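You operate a simulated robot arm through the tools that you are given. There is no shell and no other tool. Be economical: measure what you need, move in short steps, check, and stop when the job is done.

The job below is to be done with a simulated robot arm. You get a single attempt, and the scene is never put back.

JOB
Rinse the suds patch off the tub rim with the beaker of water.
Fine: soap dish on to the ledge beside the brown dial first, kept dry, back on the rim after; clear beaker back. Set down upright: clear beaker.

Only the result counts: the job must be done as asked and must still hold three seconds after the hand-in. Knocking over, shifting, dropping, spilling or breaking anything else fails it.

ROBOT AND FRAMES
A 7-joint arm with a two-finger parallel gripper, fixed in place. Base frame: the origin is at the foot of the arm, x ahead of it, y to its left, z up. Readings come in mm, rad, newtons and seconds.
With the tool pointing down near the work surface it reaches from about 460 to 940 mm from the base axis. Its first joint turns from -2.897 to 2.897 rad. Payload 3.91 kg.
The TCP is the grasp point between the finger pads, 30 mm short of the fingertips. In the tool frame z runs along the fingers and y along their closing line. The gripper opens to 110 mm. The fingers are 20 mm wide and 10 mm thick; the gripper's body (48 by 112 mm) begins 55 mm behind the TCP.
Orientation is told as [roll, pitch, yaw] about the base's x, y, z axes, in that order, counted from this pose: with the fingers straight down and closing along the base's y, the tool's x points along the base's -x, its y along +y and its z along -z.

CONTROLS
- The arm moves only by the tool apply_moves. Its argument "series" is a list of rows, each a list of 7 numbers: the gripper command, from -1 (fully open) to 1 (shut), values between in proportion, then the shift along the tool's x, y, z in units of 30 mm (1.0 is 30 mm), then the turn, a rotation vector about the tool's x, y, z in units of 6 degrees (1.0 is 6 degrees). In form: [[hand, dx, dy, dz, rx, ry, rz], ...]. A call has 1 to 10 rows; each row shifts and turns the commanded pose from where the row before left it, along the tool's axes as they then stand. A call with a number of a shift or a turn outside -1 to 1 is refused whole. Rows are played at 5 a second. More than 50 mm and 0.15 rad between two rows, or a gripper value outside its range, and nothing of the call is played. A pose out of reach is approached as far as the arm can. The call stops where the force on the tool passes 40 N (or 10 N more than at its start, if that is more) or the arm is blocked; 0.2 s more then pass. The fingers move at their own pace (about 72 mm/s each) and stop on an object; they squeeze with about 33 N. The grip force told is the motor's: it shows also when the fingers shut on nothing. Time passes only in rows, and 0.2 s behind the last, so rows that do not move let the fingers close. It gives the time, the measured TCP pose, the force on the tool (base axes), the opening and the grip force at its end, in the units of the frame above (readings bear some noise), with the torque about the TCP (base axes, N m) and any sound that the robot's microphone picked up.
- Cameras (640 x 400 px; columns grow to the right, rows downward): "scene" is fixed at [223.4, 643.6, 1237.8]; the picture's right is [-0.63, -0.78, 0.00], its down [-0.63, 0.51, -0.58] and it looks along [0.45, -0.37, -0.81] (base axes); focal length 362 px, centre (320, 200). "wrist" rides on the gripper at [72, 17, -103] in the tool frame; the picture's right is [-0.23, 0.97, 0.00], its down [-0.76, -0.18, -0.62] and it looks along [-0.61, -0.14, 0.78] (tool axes); focal length 222 px, centre (320, 200). There is no depth. A picture from a camera that has moved, and an enlarged one, comes with that camera's place and axes in the base frame and with its lens. The place of the scene camera against the robot may be out by one fixed shift of up to 12 mm in any direction.
- get_image(camera): a new picture of that camera. It takes no simulated time.
- raise_lower(by): slides the trunk up (or, below 0, down) by that many mm; the arm rides with it, the base frame stays. It gives what a move gives, with no picture.
- close_up(camera, box): a new picture of the part [left, top, right, bottom] of that camera's present view, enlarged. It takes no simulated time.
- sign_off(): hands the job in; it is judged then, once.

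Go step by step. Nothing tells you positions but the pictures and the camera data: compare them with the known pose of the tool, close in by small moves and look again before you grip or let go. The budget is 120 turns and 68 pictures, counting those below and the enlarged ones. Unless the task says otherwise, let go and move clear before handing in, and close with one line.

The tools are called after "Emit:" as name(argument=value, ...) on one line, values as JSON. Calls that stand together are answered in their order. apply_moves: Moves the arm, as the interface text tells. Its arguments: {"type":"object","properties":{"series":{"type":"array"}},"required":["series"]} The other tools are called the same way: raise_lower (by) slides the trunk up or down; get_image (camera) takes a picture; close_up (camera, box) takes an enlarged picture of a part of a camera's view; sign_off () hands the job in.

At the start:

```text
clock: 0.0
tcp_pos: [384.5, 363.2, 872.3]
orientation: [0.0, 0.001, -0.001]
ft_force: [-0.6, 0.1, 0.8]
ft_torque: [-0.03, 0.02, -0.02]
opening: 109.9
finger_force: 0.0
trunk travel left (down, up): [-425.0, 257.0]
```

scene: 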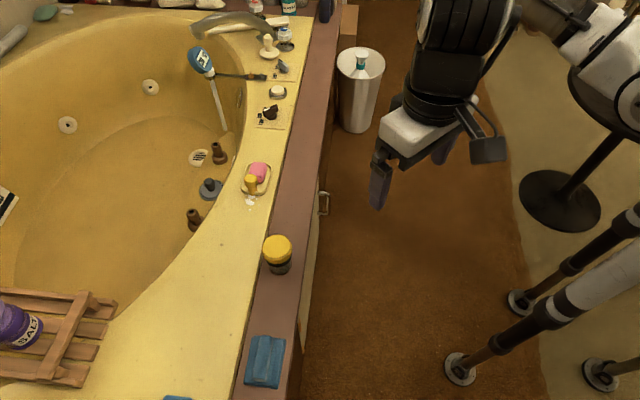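
wrist: 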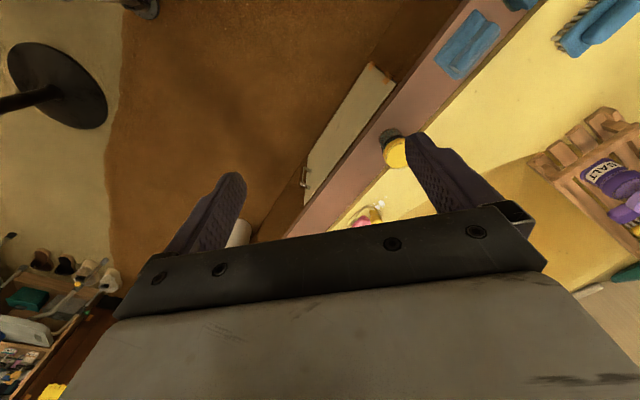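

I see a tub with a yellow rim, a pink/yellow item (soap dish?) near suds, and a yellow-capped jar; I don't yet see the beaker for certain. I'll enlarge parts of the scene first.

Emit:
close_up(camera="scene", box=[180, 60, 340, 160])

Emit:
close_up(camera="scene", box=[180, 140, 340, 240])

Emit:
close_up(camera="scene", box=[180, 0, 340, 100])

Emit:
close_up(camera="scene", box=[160, 220, 352, 340])

```text
4.00 times, centred on (260, 110) of scene
camera zoom: at [223.4, 643.6, 1237.8], right [-0.63, -0.78, 0.0], down [-0.63, 0.51, -0.58], along [0.45, -0.37, -0.81], focal length 1450 px, centre (560, 560)
```

zoom: 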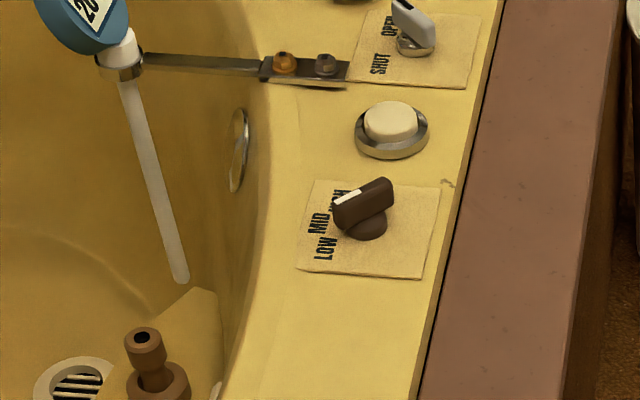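

```text
4.00 times, centred on (260, 190) of scene
camera zoom: at [223.4, 643.6, 1237.8], right [-0.63, -0.78, 0.0], down [-0.63, 0.51, -0.58], along [0.45, -0.37, -0.81], focal length 1450 px, centre (560, 240)
```

zoom: 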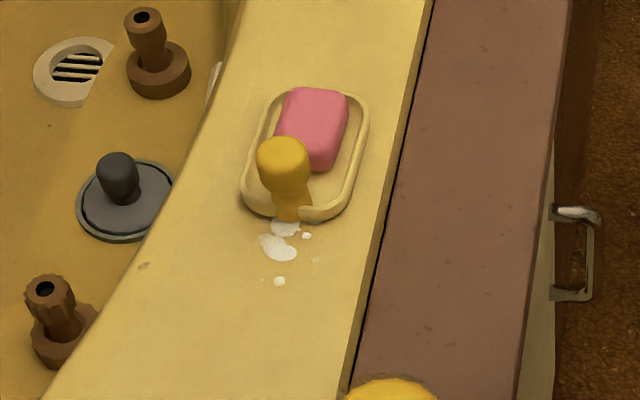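

```text
4.00 times, centred on (260, 50) of scene
camera zoom: at [223.4, 643.6, 1237.8], right [-0.63, -0.78, 0.0], down [-0.63, 0.51, -0.58], along [0.45, -0.37, -0.81], focal length 1450 px, centre (560, 800)
```

zoom: 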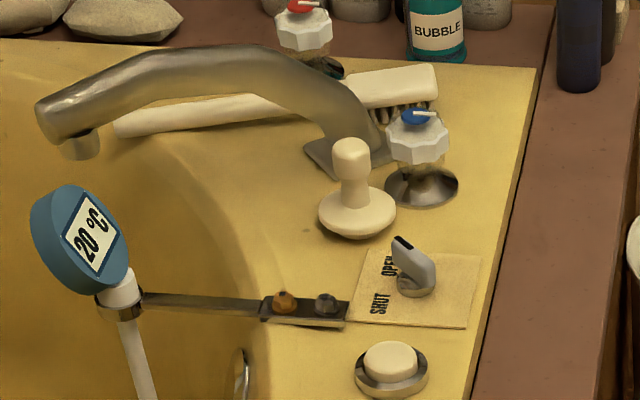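

```text
3.33 times, centred on (256, 280) of scene
camera zoom: at [223.4, 643.6, 1237.8], right [-0.63, -0.78, 0.0], down [-0.63, 0.51, -0.58], along [0.45, -0.37, -0.81], focal length 1208 px, centre (533, -67)
```

zoom: 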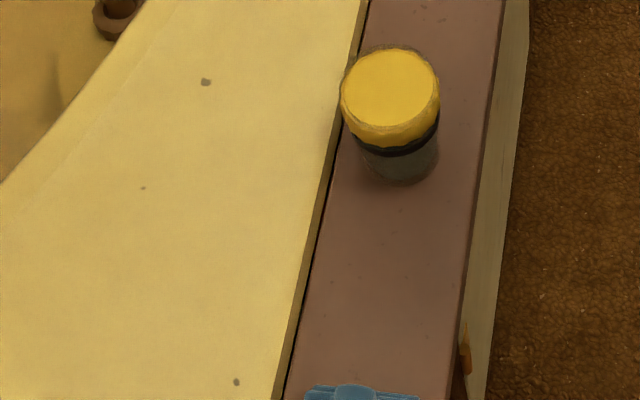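

The yellow-topped container on the ledge may be the clear beaker; the dish carries a pink soap and a yellow knob, with the suds right next to it. I'll enlarge the wrist view for the beaker and the dish.

Emit:
close_up(camera="wrist", box=[340, 110, 436, 170])

Emit:
close_up(camera="scene", box=[248, 225, 312, 285])

```text
6.67 times, centred on (388, 140) of wrist
camera zoom: at [312.6, 380.7, 976.8], right [0.23, 0.97, 0.0], down [0.76, -0.18, 0.62], along [0.61, -0.14, -0.78], focal length 1481 px, centre (-133, 600)
```

zoom: 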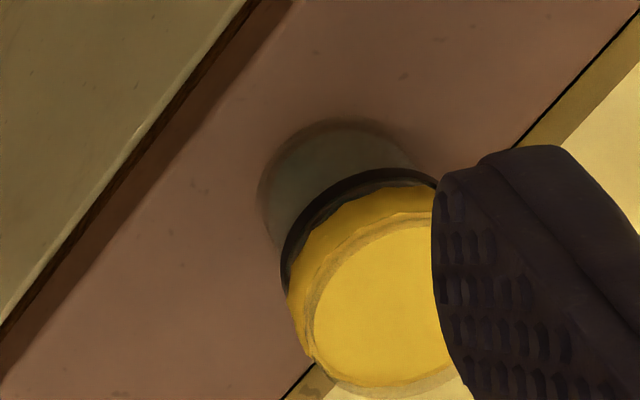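

```text
6.67 times, centred on (280, 255) of scene
camera zoom: at [223.4, 643.6, 1237.8], right [-0.63, -0.78, 0.0], down [-0.63, 0.51, -0.58], along [0.45, -0.37, -0.81], focal length 2416 px, centre (587, -167)
```

zoom: 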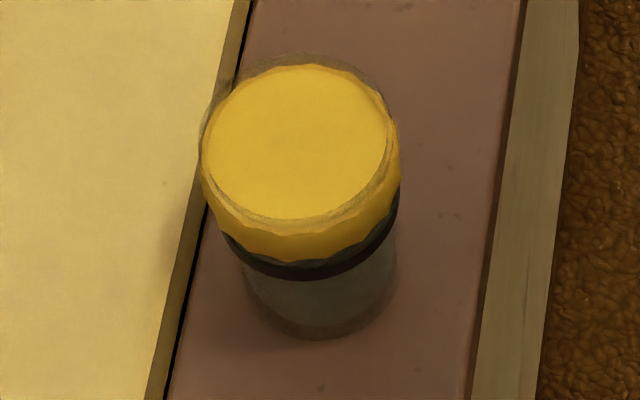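

The container looks clear-walled with a yellow top on it, so I want to see it from the side. The ledge runs at 45° to the base; I'll turn the hand +45° and lower it to look at the container.

Emit:
apply_moves(series=[[-1, 0, 0, 0.6, 0, 0, -1], [-1, 0, 0, 0.6, 0, 0, -1], [-1, 0, 0, 0.6, 0, 0, -1], [-1, 0, 0, 0.6, 0, 0, -1], [-1, 0, 0, 0.6, 0, 0, -1], [-1, 0, 0, 0.6, 0, 0, -1], [-1, 0, 0, 0.6, 0, 0, -1], [-1, 0, 0, 0.6, 0, 0, -0.5]])

Emit:
get_image(camera="wrist")

```text
clock: 1.8
tcp_pos: [385.5, 362.5, 727.4]
orientation: [0.001, -0.001, 0.787]
ft_force: [-0.4, 0.8, -0.4]
ft_torque: [-0.03, 0.0, -0.03]
opening: 110.2
finger_force: 0.0
trunk travel left (down, up): [-425.0, 257.0]
```

```text
59 pictures are left
camera wrist: at [322.0, 324.4, 832.3], right [-0.53, 0.85, 0.0], down [0.66, 0.41, 0.62], along [0.53, 0.33, -0.78], focal length 222 px, centre (320, 200)
```

wrist: 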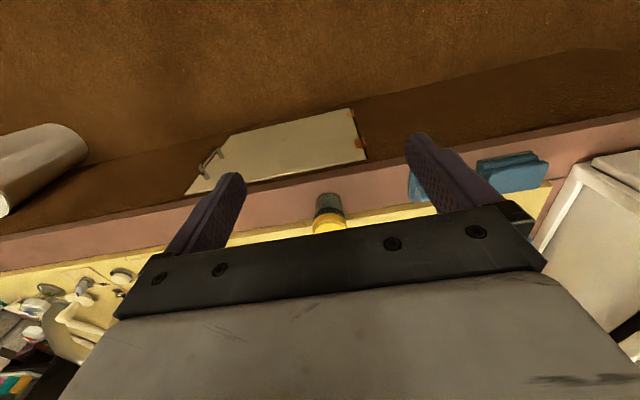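

Emit:
close_up(camera="wrist", box=[296, 180, 360, 240])

Emit:
close_up(camera="wrist", box=[0, 180, 180, 310])

```text
6.67 times, centred on (328, 210) of wrist
camera zoom: at [322.0, 324.4, 832.3], right [-0.53, 0.85, 0.0], down [0.66, 0.41, 0.62], along [0.53, 0.33, -0.78], focal length 1481 px, centre (267, 133)
```

zoom: 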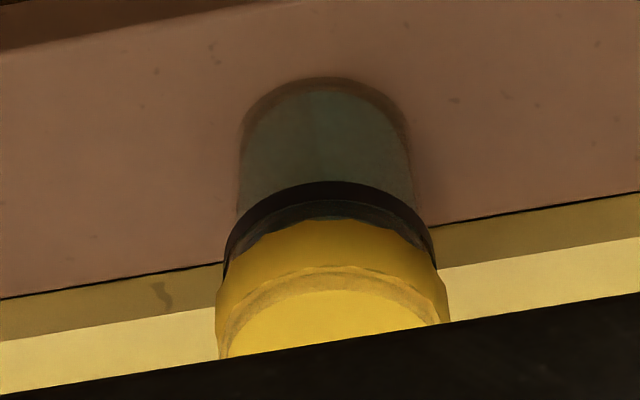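

```text
3.08 times, centred on (90, 245) of wrist
camera zoom: at [322.0, 324.4, 832.3], right [-0.53, 0.85, 0.0], down [0.66, 0.41, 0.62], along [0.53, 0.33, -0.78], focal length 684 px, centre (1028, 62)
```

zoom: 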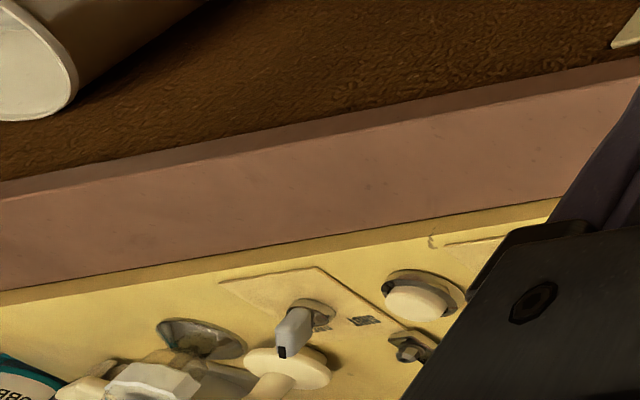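

The container is a clear beaker (about Ø52 mm, base at z≈494, top at z≈583, centred near (552, 487)) with a yellow lid and a black ring. I'll look at it from nearer and above before deciding how to open it.

Emit:
apply_moves(series=[[-1, -0.9, -0.2, 0, 0, 0, 0], [-1, -0.9, -0.2, 0, 0, 0, 0], [-1, -0.9, -0.2, 0.2, 0, 0, 0], [-1, -0.9, -0.2, 0.2, 0, 0, 0], [-1, -0.9, -0.2, 0.2, 0, 0, 0]])

Emit:
close_up(camera="wrist", box=[240, 60, 400, 220])

```text
clock: 3.0
tcp_pos: [502.0, 438.1, 710.8]
orientation: [0.0, 0.0, 0.786]
ft_force: [0.1, 0.5, 0.5]
ft_torque: [-0.04, 0.02, -0.01]
opening: 110.1
finger_force: 0.1
trunk travel left (down, up): [-425.0, 257.0]
```

```text
2.50 times, centred on (320, 140) of wrist
camera zoom: at [439.9, 398.8, 815.6], right [-0.53, 0.85, 0.0], down [0.66, 0.41, 0.62], along [0.53, 0.33, -0.78], focal length 555 px, centre (320, 350)
```

zoom: 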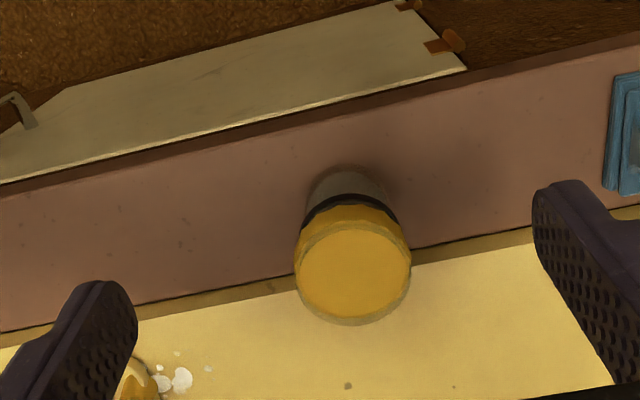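

Emit:
close_up(camera="wrist", box=[305, 120, 355, 192])

Emit:
get_image(camera="wrist")

```text
5.56 times, centred on (330, 156) of wrist
camera zoom: at [439.9, 398.8, 815.6], right [-0.53, 0.85, 0.0], down [0.66, 0.41, 0.62], along [0.53, 0.33, -0.78], focal length 1234 px, centre (264, 444)
```

zoom: 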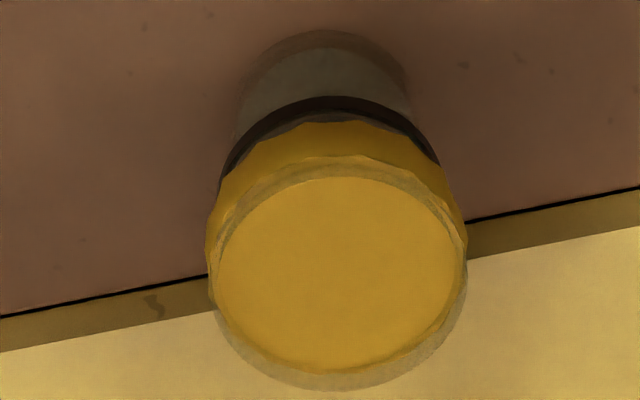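

```text
54 pictures are left
camera wrist: at [439.9, 398.8, 815.6], right [-0.53, 0.85, 0.0], down [0.66, 0.41, 0.62], along [0.53, 0.33, -0.78], focal length 222 px, centre (320, 200)
```

wrist: 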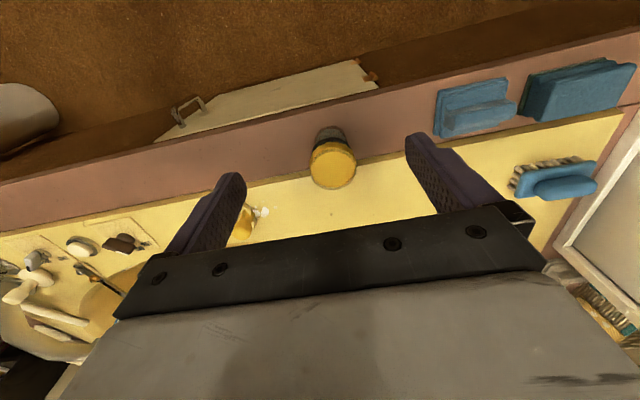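

The yellow top could be a lid or the filling seen through a clear wall; I can't tell yet. I'll back off and tilt the hand forward to get a true side view.

Emit:
apply_moves(series=[[-1, 1, 0, 0, 0, -0.5, 0], [-1, 1, 0, 0, 0, -0.5, 0], [-1, 0, 0, 0, 0, -1, 0], [-1, 0, 0, 0, 0, -1, 0], [-1, 0, 0, 0, 0, -1, 0], [-1, 0, 0, 0, 0, -1, 0], [-1, 0, 0, 0, 0, -1, 0], [-1, 0, 0, 0, 0, -1, 0]])

Emit:
apply_moves(series=[[-1, 0.67, 0, 0.74, 0, 0, 0], [-1, 0.67, 0, 0.74, 0, 0, 0], [-1, 0.67, 0, 0.74, 0, 0, 0], [-1, 0.67, 0, 0.74, 0, 0, 0]])

Emit:
get_image(camera="wrist")

```text
clock: 4.8
tcp_pos: [459.9, 394.1, 708.5]
orientation: [0.001, -0.735, 0.785]
ft_force: [0.2, -0.3, 0.3]
ft_torque: [0.02, -0.04, -0.01]
opening: 110.0
finger_force: 0.1
trunk travel left (down, up): [-425.0, 257.0]
```

```text
clock: 5.8
tcp_pos: [458.1, 390.4, 588.1]
orientation: [-0.002, -0.735, 0.786]
ft_force: [0.8, 0.0, -0.2]
ft_torque: [-0.04, -0.01, -0.02]
opening: 110.1
finger_force: 0.1
trunk travel left (down, up): [-425.0, 257.0]
```

```text
53 pictures are left
camera wrist: at [359.1, 317.3, 617.0], right [-0.57, 0.81, 0.15], down [0.23, -0.02, 0.97], along [0.79, 0.59, -0.17], focal length 222 px, centre (320, 200)
```

wrist: 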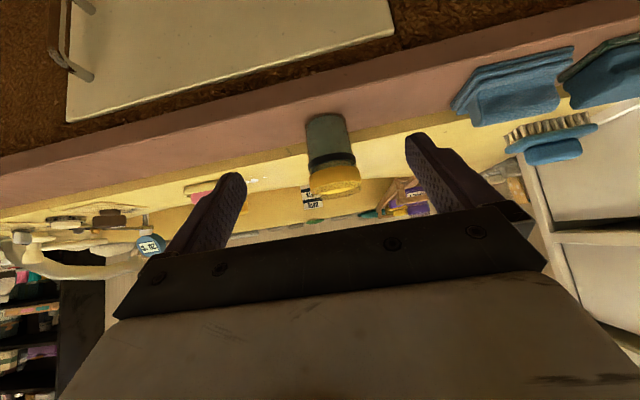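

Emit:
close_up(camera="wrist", box=[290, 100, 380, 205])

Emit:
close_up(camera="wrist", box=[170, 160, 290, 220])

```text
3.81 times, centred on (335, 152) of wrist
camera zoom: at [359.1, 317.3, 617.0], right [-0.57, 0.81, 0.15], down [0.23, -0.02, 0.97], along [0.79, 0.59, -0.17], focal length 846 px, centre (263, 381)
```

zoom: 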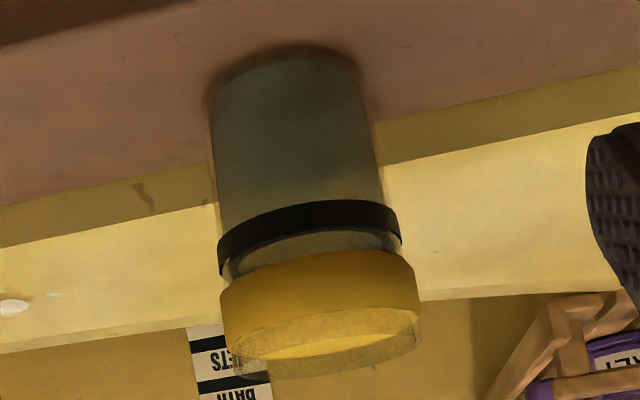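

```text
5.33 times, centred on (230, 190) of wrist
camera zoom: at [359.1, 317.3, 617.0], right [-0.57, 0.81, 0.15], down [0.23, -0.02, 0.97], along [0.79, 0.59, -0.17], focal length 1185 px, centre (800, 253)
```

zoom: 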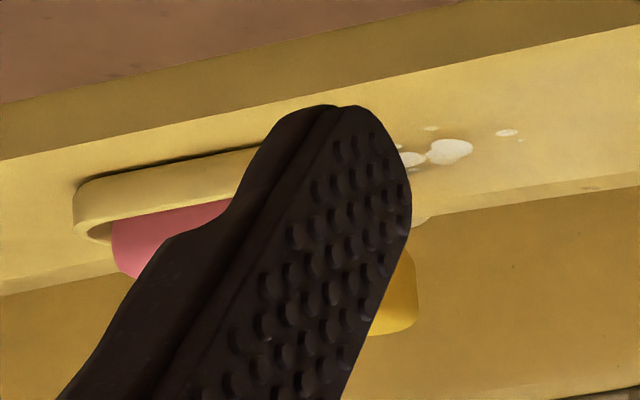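

A side view shows water in the body, a black band, and a yellow part near the mouth with a clear edge above it. I'll straighten the hand over it and look from close by before touching it.

Emit:
apply_moves(series=[[-1, -0.67, 0, -0.74, 0, 0, 0], [-1, -0.67, 0, -0.74, 0, 0, 0], [-1, 0, 0, 0, 0, 1, 0], [-1, 0, 0, 0, 0, 1, 0], [-1, 0, 0, 0, 0, 1, 0], [-1, 0, 0, 0, 0, 1, 0], [-1, 0, 0, 0, 0, 1, 0], [-1, 0, 0, 0, 0, 1, 0], [-1, 0, 0, 0, 0, 1, 0]])

Emit:
apply_moves(series=[[-1, -0.9, 0, 0, 0, 0, 0], [-1, -0.9, 0, 0, 0, 0, 0], [-1, -0.9, 0, 0, 0, 0, 0], [-1, -0.9, 0, 0, 0, 0, 0], [-1, -0.9, 0, 0, 0, 0, 0]])

Emit:
get_image(camera="wrist")

```text
clock: 7.8
tcp_pos: [460.4, 394.6, 650.0]
orientation: [-0.001, 0.002, 0.788]
ft_force: [-0.1, -0.9, 0.6]
ft_torque: [0.02, -0.02, -0.01]
opening: 109.9
finger_force: 0.1
trunk travel left (down, up): [-425.0, 257.0]
```

```text
clock: 9.0
tcp_pos: [553.8, 490.8, 647.0]
orientation: [0.001, 0.0, 0.784]
ft_force: [-0.2, 0.0, 1.0]
ft_torque: [0.02, 0.01, 0.04]
opening: 109.9
finger_force: 0.1
trunk travel left (down, up): [-425.0, 257.0]
```

```text
50 pictures are left
camera wrist: at [491.3, 453.0, 751.5], right [-0.53, 0.85, 0.0], down [0.66, 0.41, 0.62], along [0.53, 0.33, -0.78], focal length 222 px, centre (320, 200)
```

wrist: 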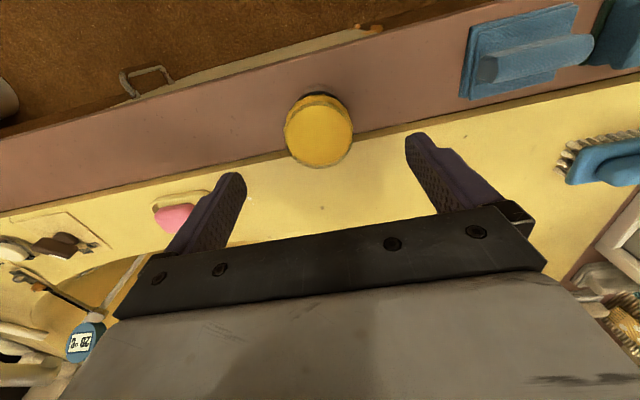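

The hand is almost exactly over the lid centre (≈(551, 489)). I'll go down until the fingertips flank the lid and look again.

Emit:
apply_moves(series=[[-1, 0.05, 0, 0.7, 0, 0, 0], [-1, 0.05, 0, 0.7, 0, 0, 0], [-1, 0, 0, 0, 0, 0, 0]])

Emit:
close_up(camera="wrist", box=[240, 80, 400, 200])

Emit:
close_up(camera="scene", box=[240, 200, 320, 280])

```text
clock: 9.8
tcp_pos: [551.8, 486.7, 603.9]
orientation: [0.0, -0.001, 0.785]
ft_force: [-0.6, 0.3, -0.2]
ft_torque: [0.01, -0.03, 0.0]
opening: 109.9
finger_force: 0.1
trunk travel left (down, up): [-425.0, 257.0]
```

```text
3.33 times, centred on (320, 140) of wrist
camera zoom: at [488.6, 448.7, 708.2], right [-0.53, 0.85, 0.0], down [0.66, 0.41, 0.62], along [0.53, 0.33, -0.78], focal length 740 px, centre (320, 400)
```

zoom: 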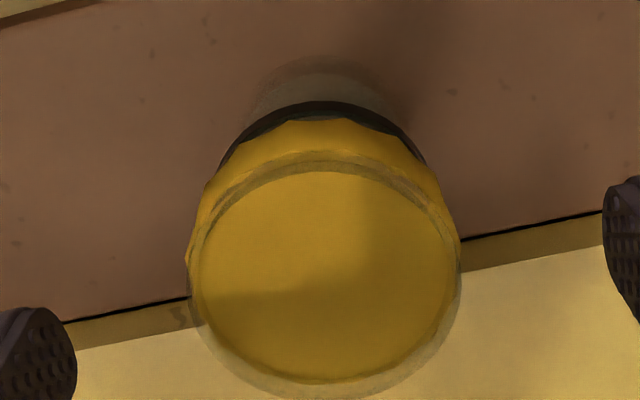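

```text
5.00 times, centred on (280, 240) of scene
camera zoom: at [223.4, 643.6, 1237.8], right [-0.63, -0.78, 0.0], down [-0.63, 0.51, -0.58], along [0.45, -0.37, -0.81], focal length 1812 px, centre (520, 0)
```

zoom: 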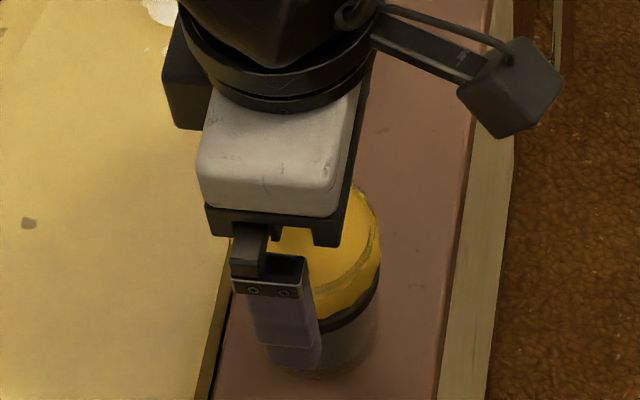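

The clear rim stands slightly above the yellow disc, so I can't yet tell whether it is a loose lid. I'll lower a little, grip at the yellow level, and read the opening.

Emit:
apply_moves(series=[[-1, 0, 0, 0.7, 0, 0, 0], [0, 0, 0, 0, 0, 0, 0], [0, 0, 0, 0, 0, 0, 0], [1, 0, 0, 0, 0, 0, 0], [1, 0, 0, 0, 0, 0, 0], [1, 0, 0, 0, 0, 0, 0]])

Emit:
close_up(camera="wrist", box=[220, 80, 420, 230])

```text
clock: 11.2
tcp_pos: [550.3, 486.5, 583.9]
orientation: [0.001, 0.001, 0.786]
ft_force: [-2.9, -3.0, 0.3]
ft_torque: [-0.23, 0.23, -0.01]
opening: 42.6
finger_force: 33.1
trunk travel left (down, up): [-425.0, 257.0]
```

```text
2.67 times, centred on (320, 155) of wrist
camera zoom: at [488.3, 447.7, 687.5], right [-0.53, 0.85, 0.0], down [0.66, 0.41, 0.62], along [0.53, 0.33, -0.78], focal length 592 px, centre (320, 320)
```

zoom: 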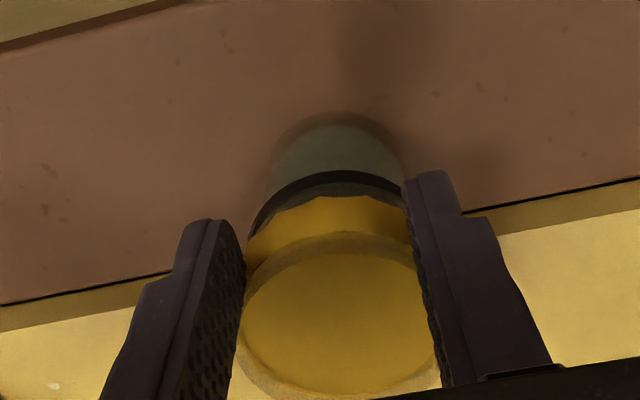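

The fingers closed to 42.6 mm at full squeeze, a bit less than the disc looks wide. I'll lift by 15 mm to see whether only the lid comes or the whole beaker.

Emit:
apply_moves(series=[[1, 0, 0, -0.25, 0, 0, 0], [1, 0, 0, -0.25, 0, 0, 0], [1, 0, 0, 0, 0, 0, 0]])

Emit:
close_up(camera="wrist", box=[220, 80, 420, 230])

Emit:
close_up(camera="scene", box=[240, 200, 320, 280])

```text
clock: 12.0
tcp_pos: [553.0, 486.9, 600.9]
orientation: [0.001, 0.0, 0.787]
ft_force: [0.5, -0.7, -0.3]
ft_torque: [0.01, -0.03, 0.03]
opening: 0.0
finger_force: 33.0
trunk travel left (down, up): [-425.0, 257.0]
```

```text
2.67 times, centred on (320, 155) of wrist
camera zoom: at [489.9, 448.9, 704.2], right [-0.53, 0.85, 0.0], down [0.66, 0.41, 0.62], along [0.53, 0.33, -0.78], focal length 592 px, centre (320, 320)
```

zoom: 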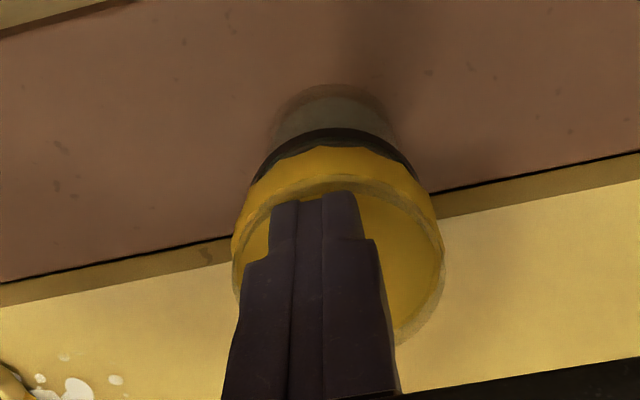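

```text
5.00 times, centred on (280, 240) of scene
camera zoom: at [223.4, 643.6, 1237.8], right [-0.63, -0.78, 0.0], down [-0.63, 0.51, -0.58], along [0.45, -0.37, -0.81], focal length 1812 px, centre (520, 0)
```

zoom: 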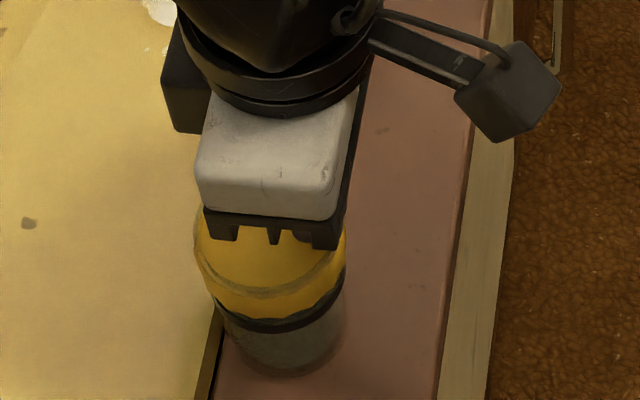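

The fingers slipped off and shut above the lid, and the beaker seems to have shifted about 10 mm toward the rim. I'll open only after rising clear, then re-measure.

Emit:
apply_moves(series=[[1, 0, 0, -0.7, 0, 0, 0], [1, 0, 0, -0.8, 0, 0, 0], [-1, 0, 0, 0, 0, 0, 0], [-1, 0, 0, 0, 0, 0, 0], [-1, 0, 0, 0, 0, 0, 0], [-1, 0, 0, 0, 0, 0, 0]])

Emit:
close_up(camera="wrist", box=[256, 80, 384, 160])

Emit:
close_up(camera="scene", box=[240, 220, 320, 270])

```text
clock: 13.4
tcp_pos: [551.4, 487.9, 644.4]
orientation: [0.001, 0.0, 0.785]
ft_force: [0.2, 0.3, 0.7]
ft_torque: [0.03, -0.01, 0.04]
opening: 110.1
finger_force: 0.1
trunk travel left (down, up): [-425.0, 257.0]
```

```text
5.00 times, centred on (320, 120) of wrist
camera zoom: at [488.7, 449.3, 748.1], right [-0.53, 0.85, 0.0], down [0.66, 0.41, 0.62], along [0.53, 0.33, -0.78], focal length 1111 px, centre (320, 600)
```

zoom: 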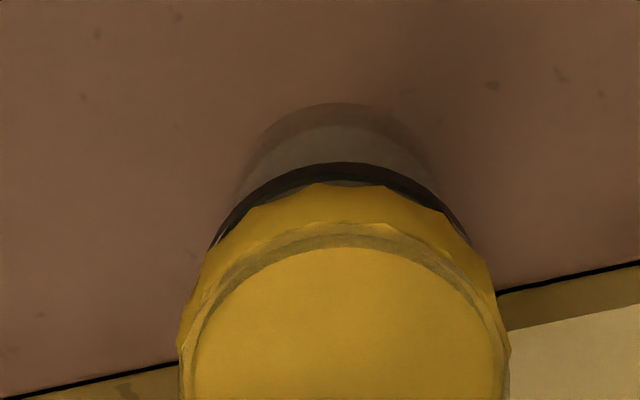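

```text
8.00 times, centred on (280, 245) of scene
camera zoom: at [223.4, 643.6, 1237.8], right [-0.63, -0.78, 0.0], down [-0.63, 0.51, -0.58], along [0.45, -0.37, -0.81], focal length 2900 px, centre (640, -160)
```

zoom: 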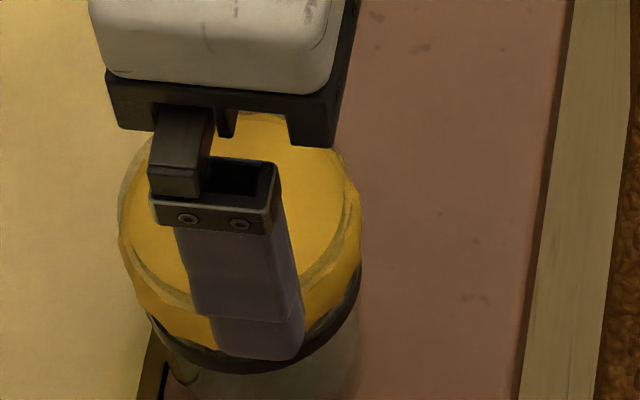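

My revised heights: ledge z≈477, lid top ≈565, so the first grip was only on the tip edge. The beaker now sits at about u=45, v=755 (15 mm nearer the rim); I'll recentre, go lower and grip the lid again.

Emit:
apply_moves(series=[[-1, -0.67, 0, 0, 0, 0, 0], [-1, 0, 0, 0.7, 0, 0, 0], [-1, 0, 0, 0, 0, 0, 0]])

Emit:
close_up(camera="wrist", box=[220, 80, 420, 205])

```text
clock: 14.2
tcp_pos: [565.1, 500.4, 625.3]
orientation: [-0.001, 0.0, 0.786]
ft_force: [0.1, -0.1, -0.5]
ft_torque: [0.0, -0.01, 0.03]
opening: 109.7
finger_force: 0.1
trunk travel left (down, up): [-425.0, 257.0]
```

```text
3.20 times, centred on (320, 142) of wrist
camera zoom: at [501.9, 462.8, 729.6], right [-0.53, 0.85, 0.0], down [0.66, 0.41, 0.62], along [0.53, 0.33, -0.78], focal length 711 px, centre (320, 384)
```

zoom: 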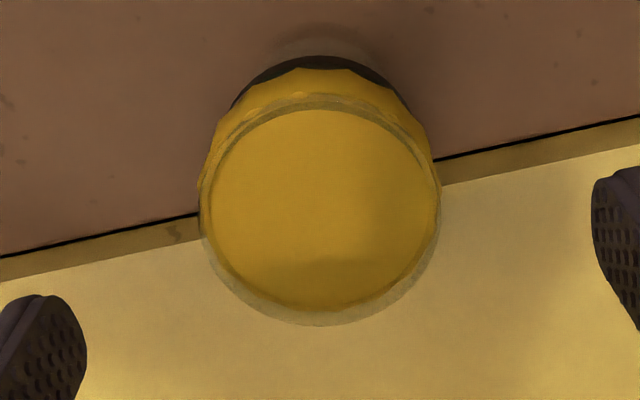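

Centred within 3 mm. Going down so the pads cover the whole lid, then closing.

Emit:
apply_moves(series=[[-1, -0.1, 0, 0.8, 0, 0, 0], [-1, 0, 0, 0.85, 0, 0, 0], [0, 0, 0, 0, 0, 0, 0], [0, 0, 0, 0, 0, 0, 0], [1, 0, 0, 0, 0, 0, 0], [1, 0, 0, 0, 0, 0, 0]])

Emit:
get_image(camera="wrist")

```text
clock: 15.6
tcp_pos: [568.9, 504.6, 575.7]
orientation: [-0.001, 0.0, 0.784]
ft_force: [0.8, -0.2, -0.5]
ft_torque: [0.03, -0.01, -0.01]
opening: 59.7
finger_force: 32.8
trunk travel left (down, up): [-425.0, 257.0]
```

```text
41 pictures are left
camera wrist: at [506.0, 465.7, 679.7], right [-0.53, 0.85, 0.0], down [0.66, 0.41, 0.62], along [0.53, 0.33, -0.78], focal length 222 px, centre (320, 200)
```

wrist: 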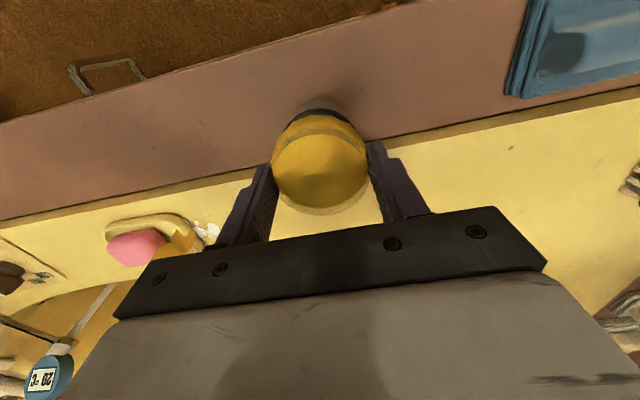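

Gripped at 59.7 mm, matching the lid width. Lifting slowly by 15 mm and watching the force.

Emit:
apply_moves(series=[[1, 0, 0, -0.15, 0, 0, 0], [1, 0, 0, -0.15, 0, 0, 0], [1, 0, 0, -0.2, 0, 0, 0], [1, 0, 0, 0, 0, 0, 0]])

Emit:
close_up(camera="wrist", box=[256, 85, 384, 225])

```text
clock: 16.6
tcp_pos: [570.2, 504.6, 591.1]
orientation: [0.001, -0.001, 0.786]
ft_force: [0.4, 0.0, -2.8]
ft_torque: [0.02, 0.02, -0.01]
opening: 59.5
finger_force: 32.9
trunk travel left (down, up): [-425.0, 257.0]
```

```text
2.86 times, centred on (320, 155) of wrist
camera zoom: at [506.1, 465.4, 694.4], right [-0.53, 0.85, 0.0], down [0.66, 0.41, 0.62], along [0.53, 0.33, -0.78], focal length 635 px, centre (320, 329)
```

zoom: 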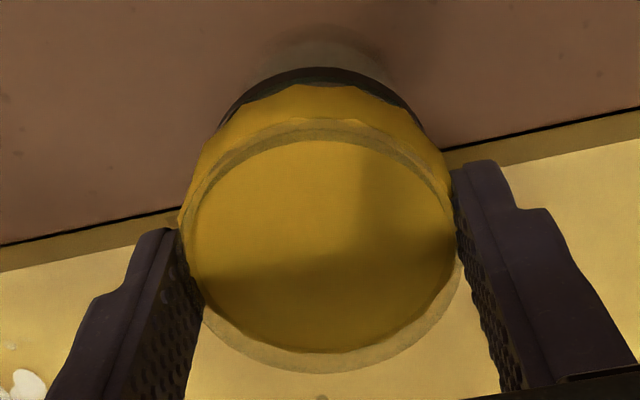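

The whole beaker came up with the grip (about 2.5 N), so the yellow part isn't a loose lid. I'll set it back at its original spot (about 16 mm back from the rim) and deal with the soap dish first.

Emit:
apply_moves(series=[[1, 0.28, 0, 0, 0, 0, 0], [1, 0.28, 0, 0, 0, 0, 0], [1, 0, 0, 0.2, 0, 0, 0], [1, 0, 0, 0.15, 0, 0, 0], [1, 0, 0, 0.1, 0, 0, 0], [1, 0, 0, 0, 0, 0, 0]])

```text
clock: 18.0
tcp_pos: [556.0, 491.7, 579.1]
orientation: [-0.001, -0.001, 0.785]
ft_force: [-0.3, 0.6, -2.0]
ft_torque: [0.01, -0.03, -0.02]
opening: 59.7
finger_force: 33.3
trunk travel left (down, up): [-425.0, 257.0]
```

Emit:
apply_moves(series=[[1, 0, 0, 0.07, 0, 0, 0], [1, 0, 0, 0.06, 0, 0, 0], [1, 0, 0, 0, 0, 0, 0]])

```text
clock: 18.8
tcp_pos: [556.9, 492.7, 576.1]
orientation: [0.0, -0.001, 0.785]
ft_force: [-0.1, -3.3, 9.7]
ft_torque: [-0.28, 0.01, 0.02]
opening: 59.6
finger_force: 33.2
trunk travel left (down, up): [-425.0, 257.0]
```

It touched down at TCP z≈576. Releasing and rising, then a look at the dish.

Emit:
apply_moves(series=[[-0.3, 0, 0, -0.05, 0, 0, 0], [-1, 0, 0, 0, 0, 0, 0], [-1, 0, 0, 0, 0, 0, 0], [-1, 0, 0, -0.8, 0, 0, 0], [-1, 0, 0, -1, 0, 0, 0], [-1, 0, 0, -1, 0, 0, 0], [-1, 0, 0, -1, 0, 0, 0]])

Emit:
close_up(camera="scene", box=[232, 220, 328, 280])

```text
clock: 20.4
tcp_pos: [557.7, 492.4, 688.3]
orientation: [0.001, -0.001, 0.786]
ft_force: [-0.1, -1.1, 0.5]
ft_torque: [-0.04, -0.01, 0.02]
opening: 110.1
finger_force: 0.0
trunk travel left (down, up): [-425.0, 257.0]
```

```text
6.67 times, centred on (280, 250) of scene
camera zoom: at [223.4, 643.6, 1237.8], right [-0.63, -0.78, 0.0], down [-0.63, 0.51, -0.58], along [0.45, -0.37, -0.81], focal length 2416 px, centre (587, -133)
```

zoom: 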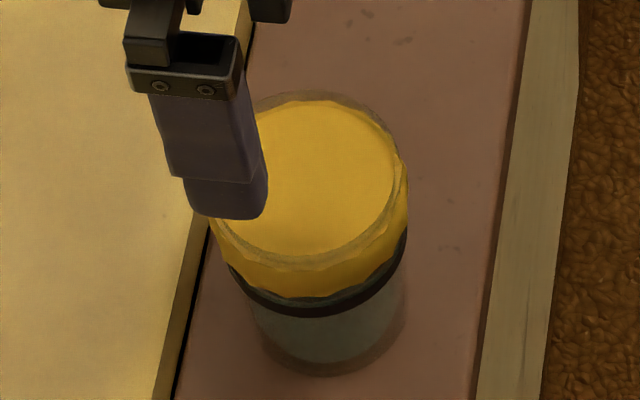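

The beaker stands upright within about 3 mm of where it began. Now I move along the rim to look at the soap dish and suds.

Emit:
apply_moves(series=[[-1, -0.1, -0.9, 0, 0, 0, 0], [-1, -0.1, -0.9, 0, 0, 0, 0], [-1, -0.1, -0.9, 0, 0, 0, 0], [-1, -0.1, -0.9, 0, 0, 0, 0], [-1, -0.1, -0.9, 0, 0, 0, 0], [-1, -0.1, -0.9, 0, 0, 0, 0], [-1, -0.1, -0.9, 0, 0, 0, 0]])

Emit:
get_image(camera="wrist")

```text
clock: 22.0
tcp_pos: [705.7, 373.1, 690.2]
orientation: [0.0, 0.001, 0.786]
ft_force: [-0.3, -0.2, 0.1]
ft_torque: [-0.02, 0.02, 0.04]
opening: 109.9
finger_force: 0.1
trunk travel left (down, up): [-425.0, 257.0]
```

```text
38 pictures are left
camera wrist: at [642.1, 334.9, 793.5], right [-0.53, 0.85, 0.0], down [0.66, 0.41, 0.62], along [0.53, 0.33, -0.78], focal length 222 px, centre (320, 200)
```

wrist: 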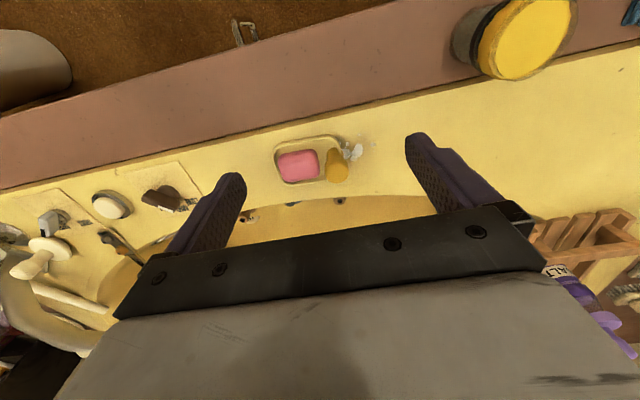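

Emit:
close_up(camera="wrist", box=[256, 125, 384, 205])

Emit:
close_up(camera="scene", box=[220, 150, 300, 200])

```text
5.00 times, centred on (320, 165) of wrist
camera zoom: at [642.1, 334.9, 793.5], right [-0.53, 0.85, 0.0], down [0.66, 0.41, 0.62], along [0.53, 0.33, -0.78], focal length 1111 px, centre (320, 375)
```

zoom: 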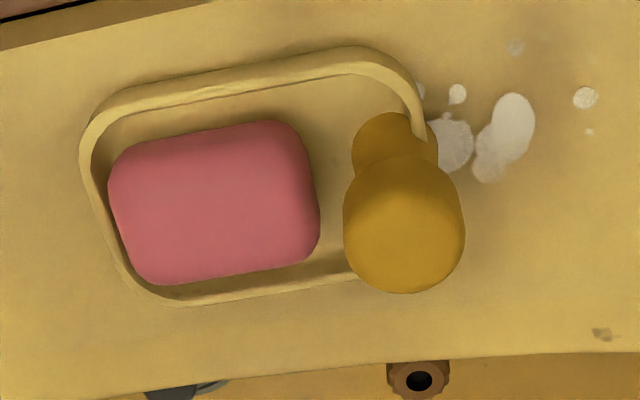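

```text
8.00 times, centred on (260, 175) of scene
camera zoom: at [223.4, 643.6, 1237.8], right [-0.63, -0.78, 0.0], down [-0.63, 0.51, -0.58], along [0.45, -0.37, -0.81], focal length 2900 px, centre (800, 400)
```

zoom: 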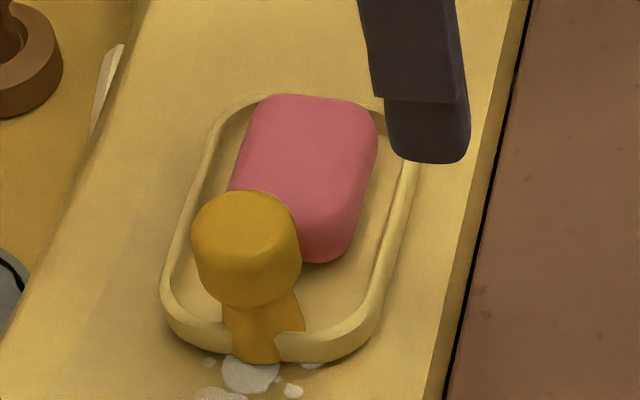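

The dish (about 100×65 mm) has an amber knob handle at its suds end, at about u=229, v=830, its top near z≈563. I'll come above the knob and check the alignment.

Emit:
apply_moves(series=[[-1, -0.75, 0.07, 0, 0, 0, 0], [-1, -0.75, 0.07, 0, 0, 0, 0], [-1, -0.73, 0.06, 0.8, 0, 0, 0], [-1, 0, 0, 0.8, 0, 0, 0], [-1, 0, 0, 0, 0, 0, 0]])

Emit:
close_up(camera="wrist", box=[200, 80, 440, 230])

```text
clock: 23.2
tcp_pos: [749.7, 425.3, 641.0]
orientation: [0.001, 0.0, 0.783]
ft_force: [-1.0, -0.5, -0.4]
ft_torque: [0.01, -0.03, 0.03]
opening: 109.8
finger_force: 0.1
trunk travel left (down, up): [-425.0, 257.0]
```

```text
2.67 times, centred on (320, 155) of wrist
camera zoom: at [686.4, 385.9, 745.1], right [-0.53, 0.85, 0.0], down [0.66, 0.41, 0.62], along [0.53, 0.33, -0.78], focal length 592 px, centre (320, 320)
```

zoom: 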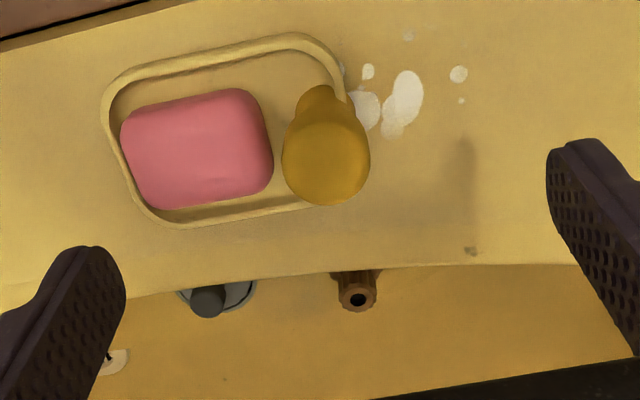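

The knob head is at about (756, 432, 549), and the soap top is near 528. I'll centre on the knob, narrow the hand, descend to z≈572 and look.

Emit:
apply_moves(series=[[-0.2, -0.31, 0, 0.5, 0, 0, 0], [-0.2, 0, 0, 0.8, 0, 0, 0], [-0.2, 0, 0, 0.8, 0, 0, 0], [-0.2, 0, 0, 0.2, 0, 0, 0], [-0.2, 0, 0, 0, 0, 0, 0]])

Emit:
close_up(camera="wrist", box=[200, 80, 440, 230])

Emit:
close_up(camera="scene", box=[220, 150, 300, 200])

```text
clock: 24.4
tcp_pos: [757.0, 430.6, 570.5]
orientation: [0.0, 0.0, 0.785]
ft_force: [0.0, 0.5, 0.3]
ft_torque: [-0.01, -0.01, 0.01]
opening: 66.1
finger_force: 0.0
trunk travel left (down, up): [-425.0, 257.0]
```

```text
2.67 times, centred on (320, 155) of wrist
camera zoom: at [693.1, 393.0, 675.1], right [-0.53, 0.85, 0.0], down [0.66, 0.41, 0.62], along [0.53, 0.33, -0.78], focal length 592 px, centre (320, 320)
```

zoom: 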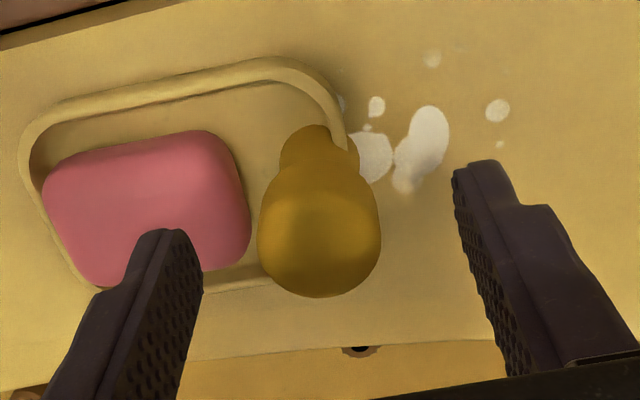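

```text
8.00 times, centred on (260, 175) of scene
camera zoom: at [223.4, 643.6, 1237.8], right [-0.63, -0.78, 0.0], down [-0.63, 0.51, -0.58], along [0.45, -0.37, -0.81], focal length 2900 px, centre (800, 400)
```

zoom: 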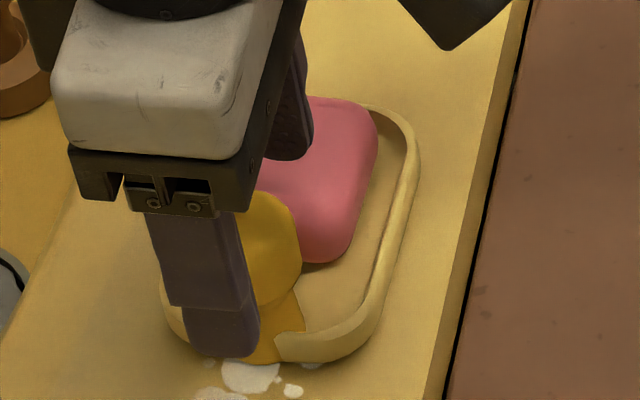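

Alignment is good to about 4 mm and the fingers clear the soap. I'll adjust slightly, drop 4 mm and grip the knob.

Emit:
apply_moves(series=[[-0.2, 0.1, 0, 0.13, 0, 0, 0], [0.3, 0, 0, 0, 0, 0, 0], [0.5, 0, 0, 0, 0, 0, 0], [1, 0, 0, 0, 0, 0, 0], [1, 0, 0, 0, 0, 0, 0]])

Emit:
close_up(camera="wrist", box=[200, 80, 440, 230])

```text
clock: 25.6
tcp_pos: [753.4, 429.9, 567.5]
orientation: [-0.001, 0.0, 0.786]
ft_force: [0.4, 0.8, 0.3]
ft_torque: [0.01, -0.1, 0.05]
opening: 30.4
finger_force: 32.6
trunk travel left (down, up): [-425.0, 257.0]
```

```text
2.67 times, centred on (320, 155) of wrist
camera zoom: at [690.6, 391.5, 672.1], right [-0.53, 0.85, 0.0], down [0.66, 0.41, 0.62], along [0.53, 0.33, -0.78], focal length 592 px, centre (320, 320)
```

zoom: 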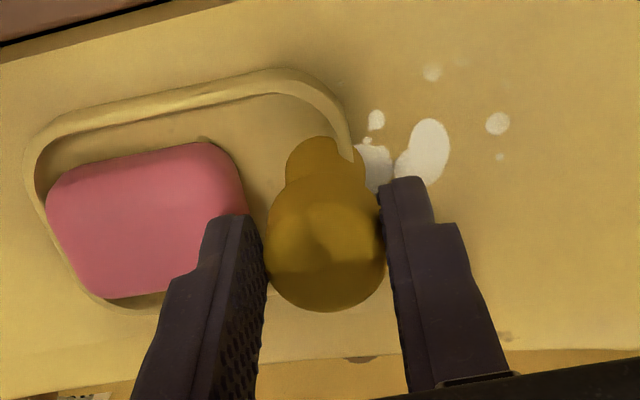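

Knob gripped at 30.4 mm. Lifting 20 mm gently to check that the dish comes up level.

Emit:
apply_moves(series=[[1, 0, 0, -0.1, 0, 0, 0], [1, 0, 0, -0.2, 0, 0, 0], [1, 0, 0, -0.3, 0, 0, 0], [1, 0, 0, -0.4, 0, 0, 0], [1, 0, 0, 0, 0, 0, 0]])

Emit:
close_up(camera="scene", box=[212, 140, 308, 200])

Emit:
close_up(camera="wrist", box=[200, 80, 440, 230])

```text
clock: 26.8
tcp_pos: [752.8, 429.5, 598.9]
orientation: [-0.001, -0.001, 0.785]
ft_force: [-0.4, -0.8, -0.8]
ft_torque: [0.02, 0.05, -0.04]
opening: 30.3
finger_force: 33.4
trunk travel left (down, up): [-425.0, 257.0]
```

```text
6.67 times, centred on (260, 170) of scene
camera zoom: at [223.4, 643.6, 1237.8], right [-0.63, -0.78, 0.0], down [-0.63, 0.51, -0.58], along [0.45, -0.37, -0.81], focal length 2416 px, centre (720, 400)
```

zoom: 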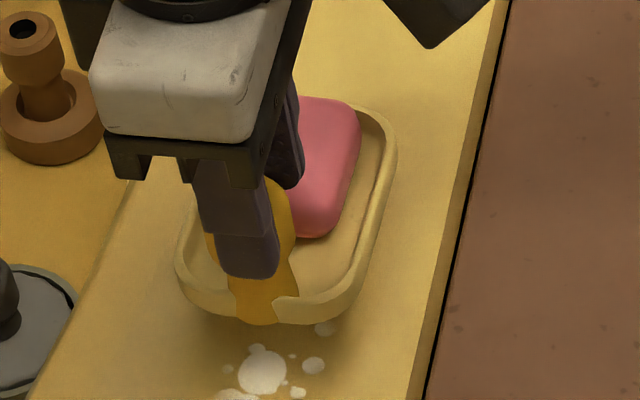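

```text
2.67 times, centred on (320, 155) of wrist
camera zoom: at [690.6, 390.2, 702.1], right [-0.53, 0.85, 0.0], down [0.66, 0.41, 0.62], along [0.53, 0.33, -0.78], focal length 592 px, centre (320, 320)
```

zoom: 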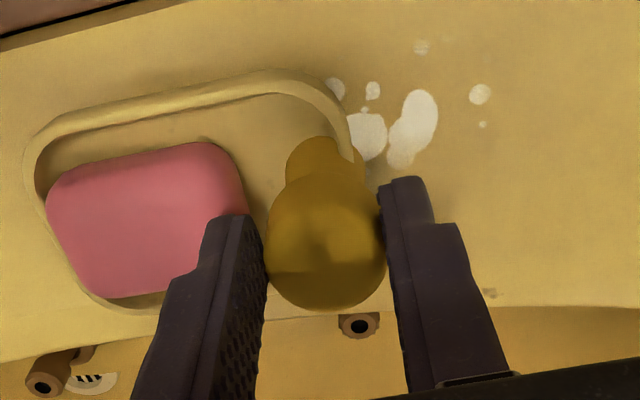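

The dish is level on the hand, about 1 N. Next I'll raise it, draw back over the ledge (v≈743) and carry it along to beside the brown dial (u≈532).

Emit:
apply_moves(series=[[1, 0, 0, -0.7, 0, 0, 0], [1, 0, 0, -0.7, 0, 0, 0], [1, 0, 0, -0.6, 0, 0, 0], [1, 0.6, 0, 0, 0, 0, 0], [1, 0.8, 0, 0, 0, 0, 0], [1, 0.8, 0, 0, 0, 0, 0], [1, 0.9, 0, 0, 0, 0, 0]])

Emit:
apply_moves(series=[[1, 0, -0.8, 0, 0, 0, 0], [1, 0, -1, 0, 0, 0, 0], [1, 0, -1, 0, 0, 0, 0], [1, 0, -1, 0, 0, 0, 0], [1, 0, -1, 0, 0, 0, 0], [1, 0, -1, 0, 0, 0, 0], [1, 0, -1, 0, 0, 0, 0], [1, 0, -1, 0, 0, 0, 0], [1, 0, -0.8, 0, 0, 0, 0], [1, 0, 0, 0, 0, 0, 0]])

Emit:
get_image(camera="scene")

Emit:
get_image(camera="wrist")

```text
clock: 28.4
tcp_pos: [686.0, 363.3, 658.8]
orientation: [-0.001, -0.001, 0.785]
ft_force: [0.4, -0.1, -0.8]
ft_torque: [0.04, 0.04, 0.01]
opening: 30.4
finger_force: 32.9
trunk travel left (down, up): [-425.0, 257.0]
```

```text
clock: 30.6
tcp_pos: [844.5, 207.4, 657.7]
orientation: [-0.001, 0.0, 0.785]
ft_force: [0.6, -0.5, -1.5]
ft_torque: [0.01, 0.07, 0.01]
opening: 30.5
finger_force: 33.5
out of reach, approached as far as the arm can: row 8, 9
trunk travel left (down, up): [-425.0, 257.0]
```

```text
29 pictures are left
```

scene: 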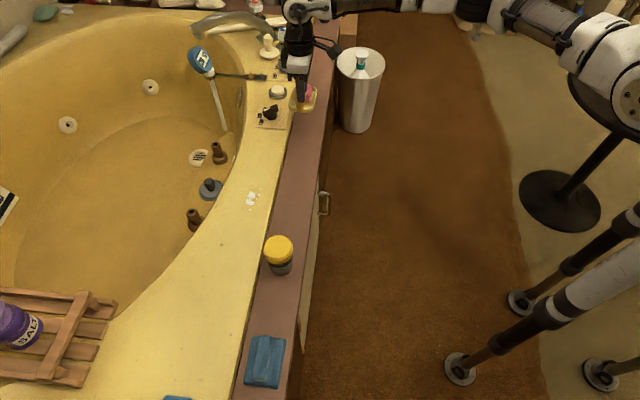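

```text
28 pictures are left
camera wrist: at [780.7, 168.1, 761.4], right [-0.53, 0.85, 0.0], down [0.66, 0.41, 0.62], along [0.53, 0.33, -0.78], focal length 222 px, centre (320, 200)
```

wrist: 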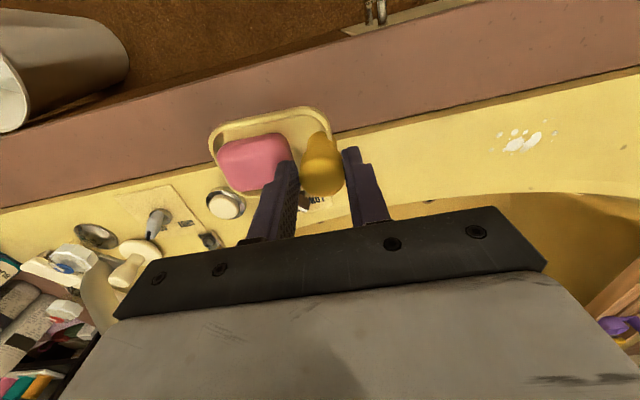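

The arm met its reach limit at u≈450 (dish centre ≈495) at this height. Lowering will extend the reach; I'll go down toward the ledge and then try a bit further along.

Emit:
apply_moves(series=[[1, 0, 0, 0.8, 0, 0, 0], [1, 0, 0, 0.8, 0, 0, 0], [1, 0, 0, 0, 0, 0, 0], [1, 0, -0.5, 0, 0, 0, 0], [1, 0, -0.5, 0, 0, 0, 0], [1, 0, 0, 0, 0, 0, 0]])

```text
clock: 32.0
tcp_pos: [842.0, 207.6, 634.9]
orientation: [-0.002, 0.001, 0.784]
ft_force: [0.2, 0.8, -2.4]
ft_torque: [0.02, 0.05, 0.03]
opening: 30.4
finger_force: 33.0
out of reach, approached as far as the arm can: row 2, 4, 5
trunk travel left (down, up): [-425.0, 257.0]
```

Going lower with the arm shortens its reach here, so I'll use the trunk to lower instead.

Emit:
raise_lower(by=-60)

Emit:
apply_moves(series=[[1, 0, -0.5, 0, 0, 0, 0], [1, 0, 0, 0, 0, 0, 0]])

```text
clock: 33.0
tcp_pos: [842.7, 207.3, 574.4]
orientation: [-0.002, -0.001, 0.783]
ft_force: [-0.7, 0.8, -0.8]
ft_torque: [0.03, 0.04, -0.02]
opening: 30.6
finger_force: 33.2
trunk travel left (down, up): [-365.0, 317.0]
```

```text
clock: 33.6
tcp_pos: [842.6, 207.6, 574.2]
orientation: [-0.002, 0.001, 0.783]
ft_force: [-0.5, -0.3, -0.9]
ft_torque: [0.06, 0.03, -0.04]
opening: 30.3
finger_force: 32.6
out of reach, approached as far as the arm can: row 1
trunk travel left (down, up): [-365.0, 317.0]
```

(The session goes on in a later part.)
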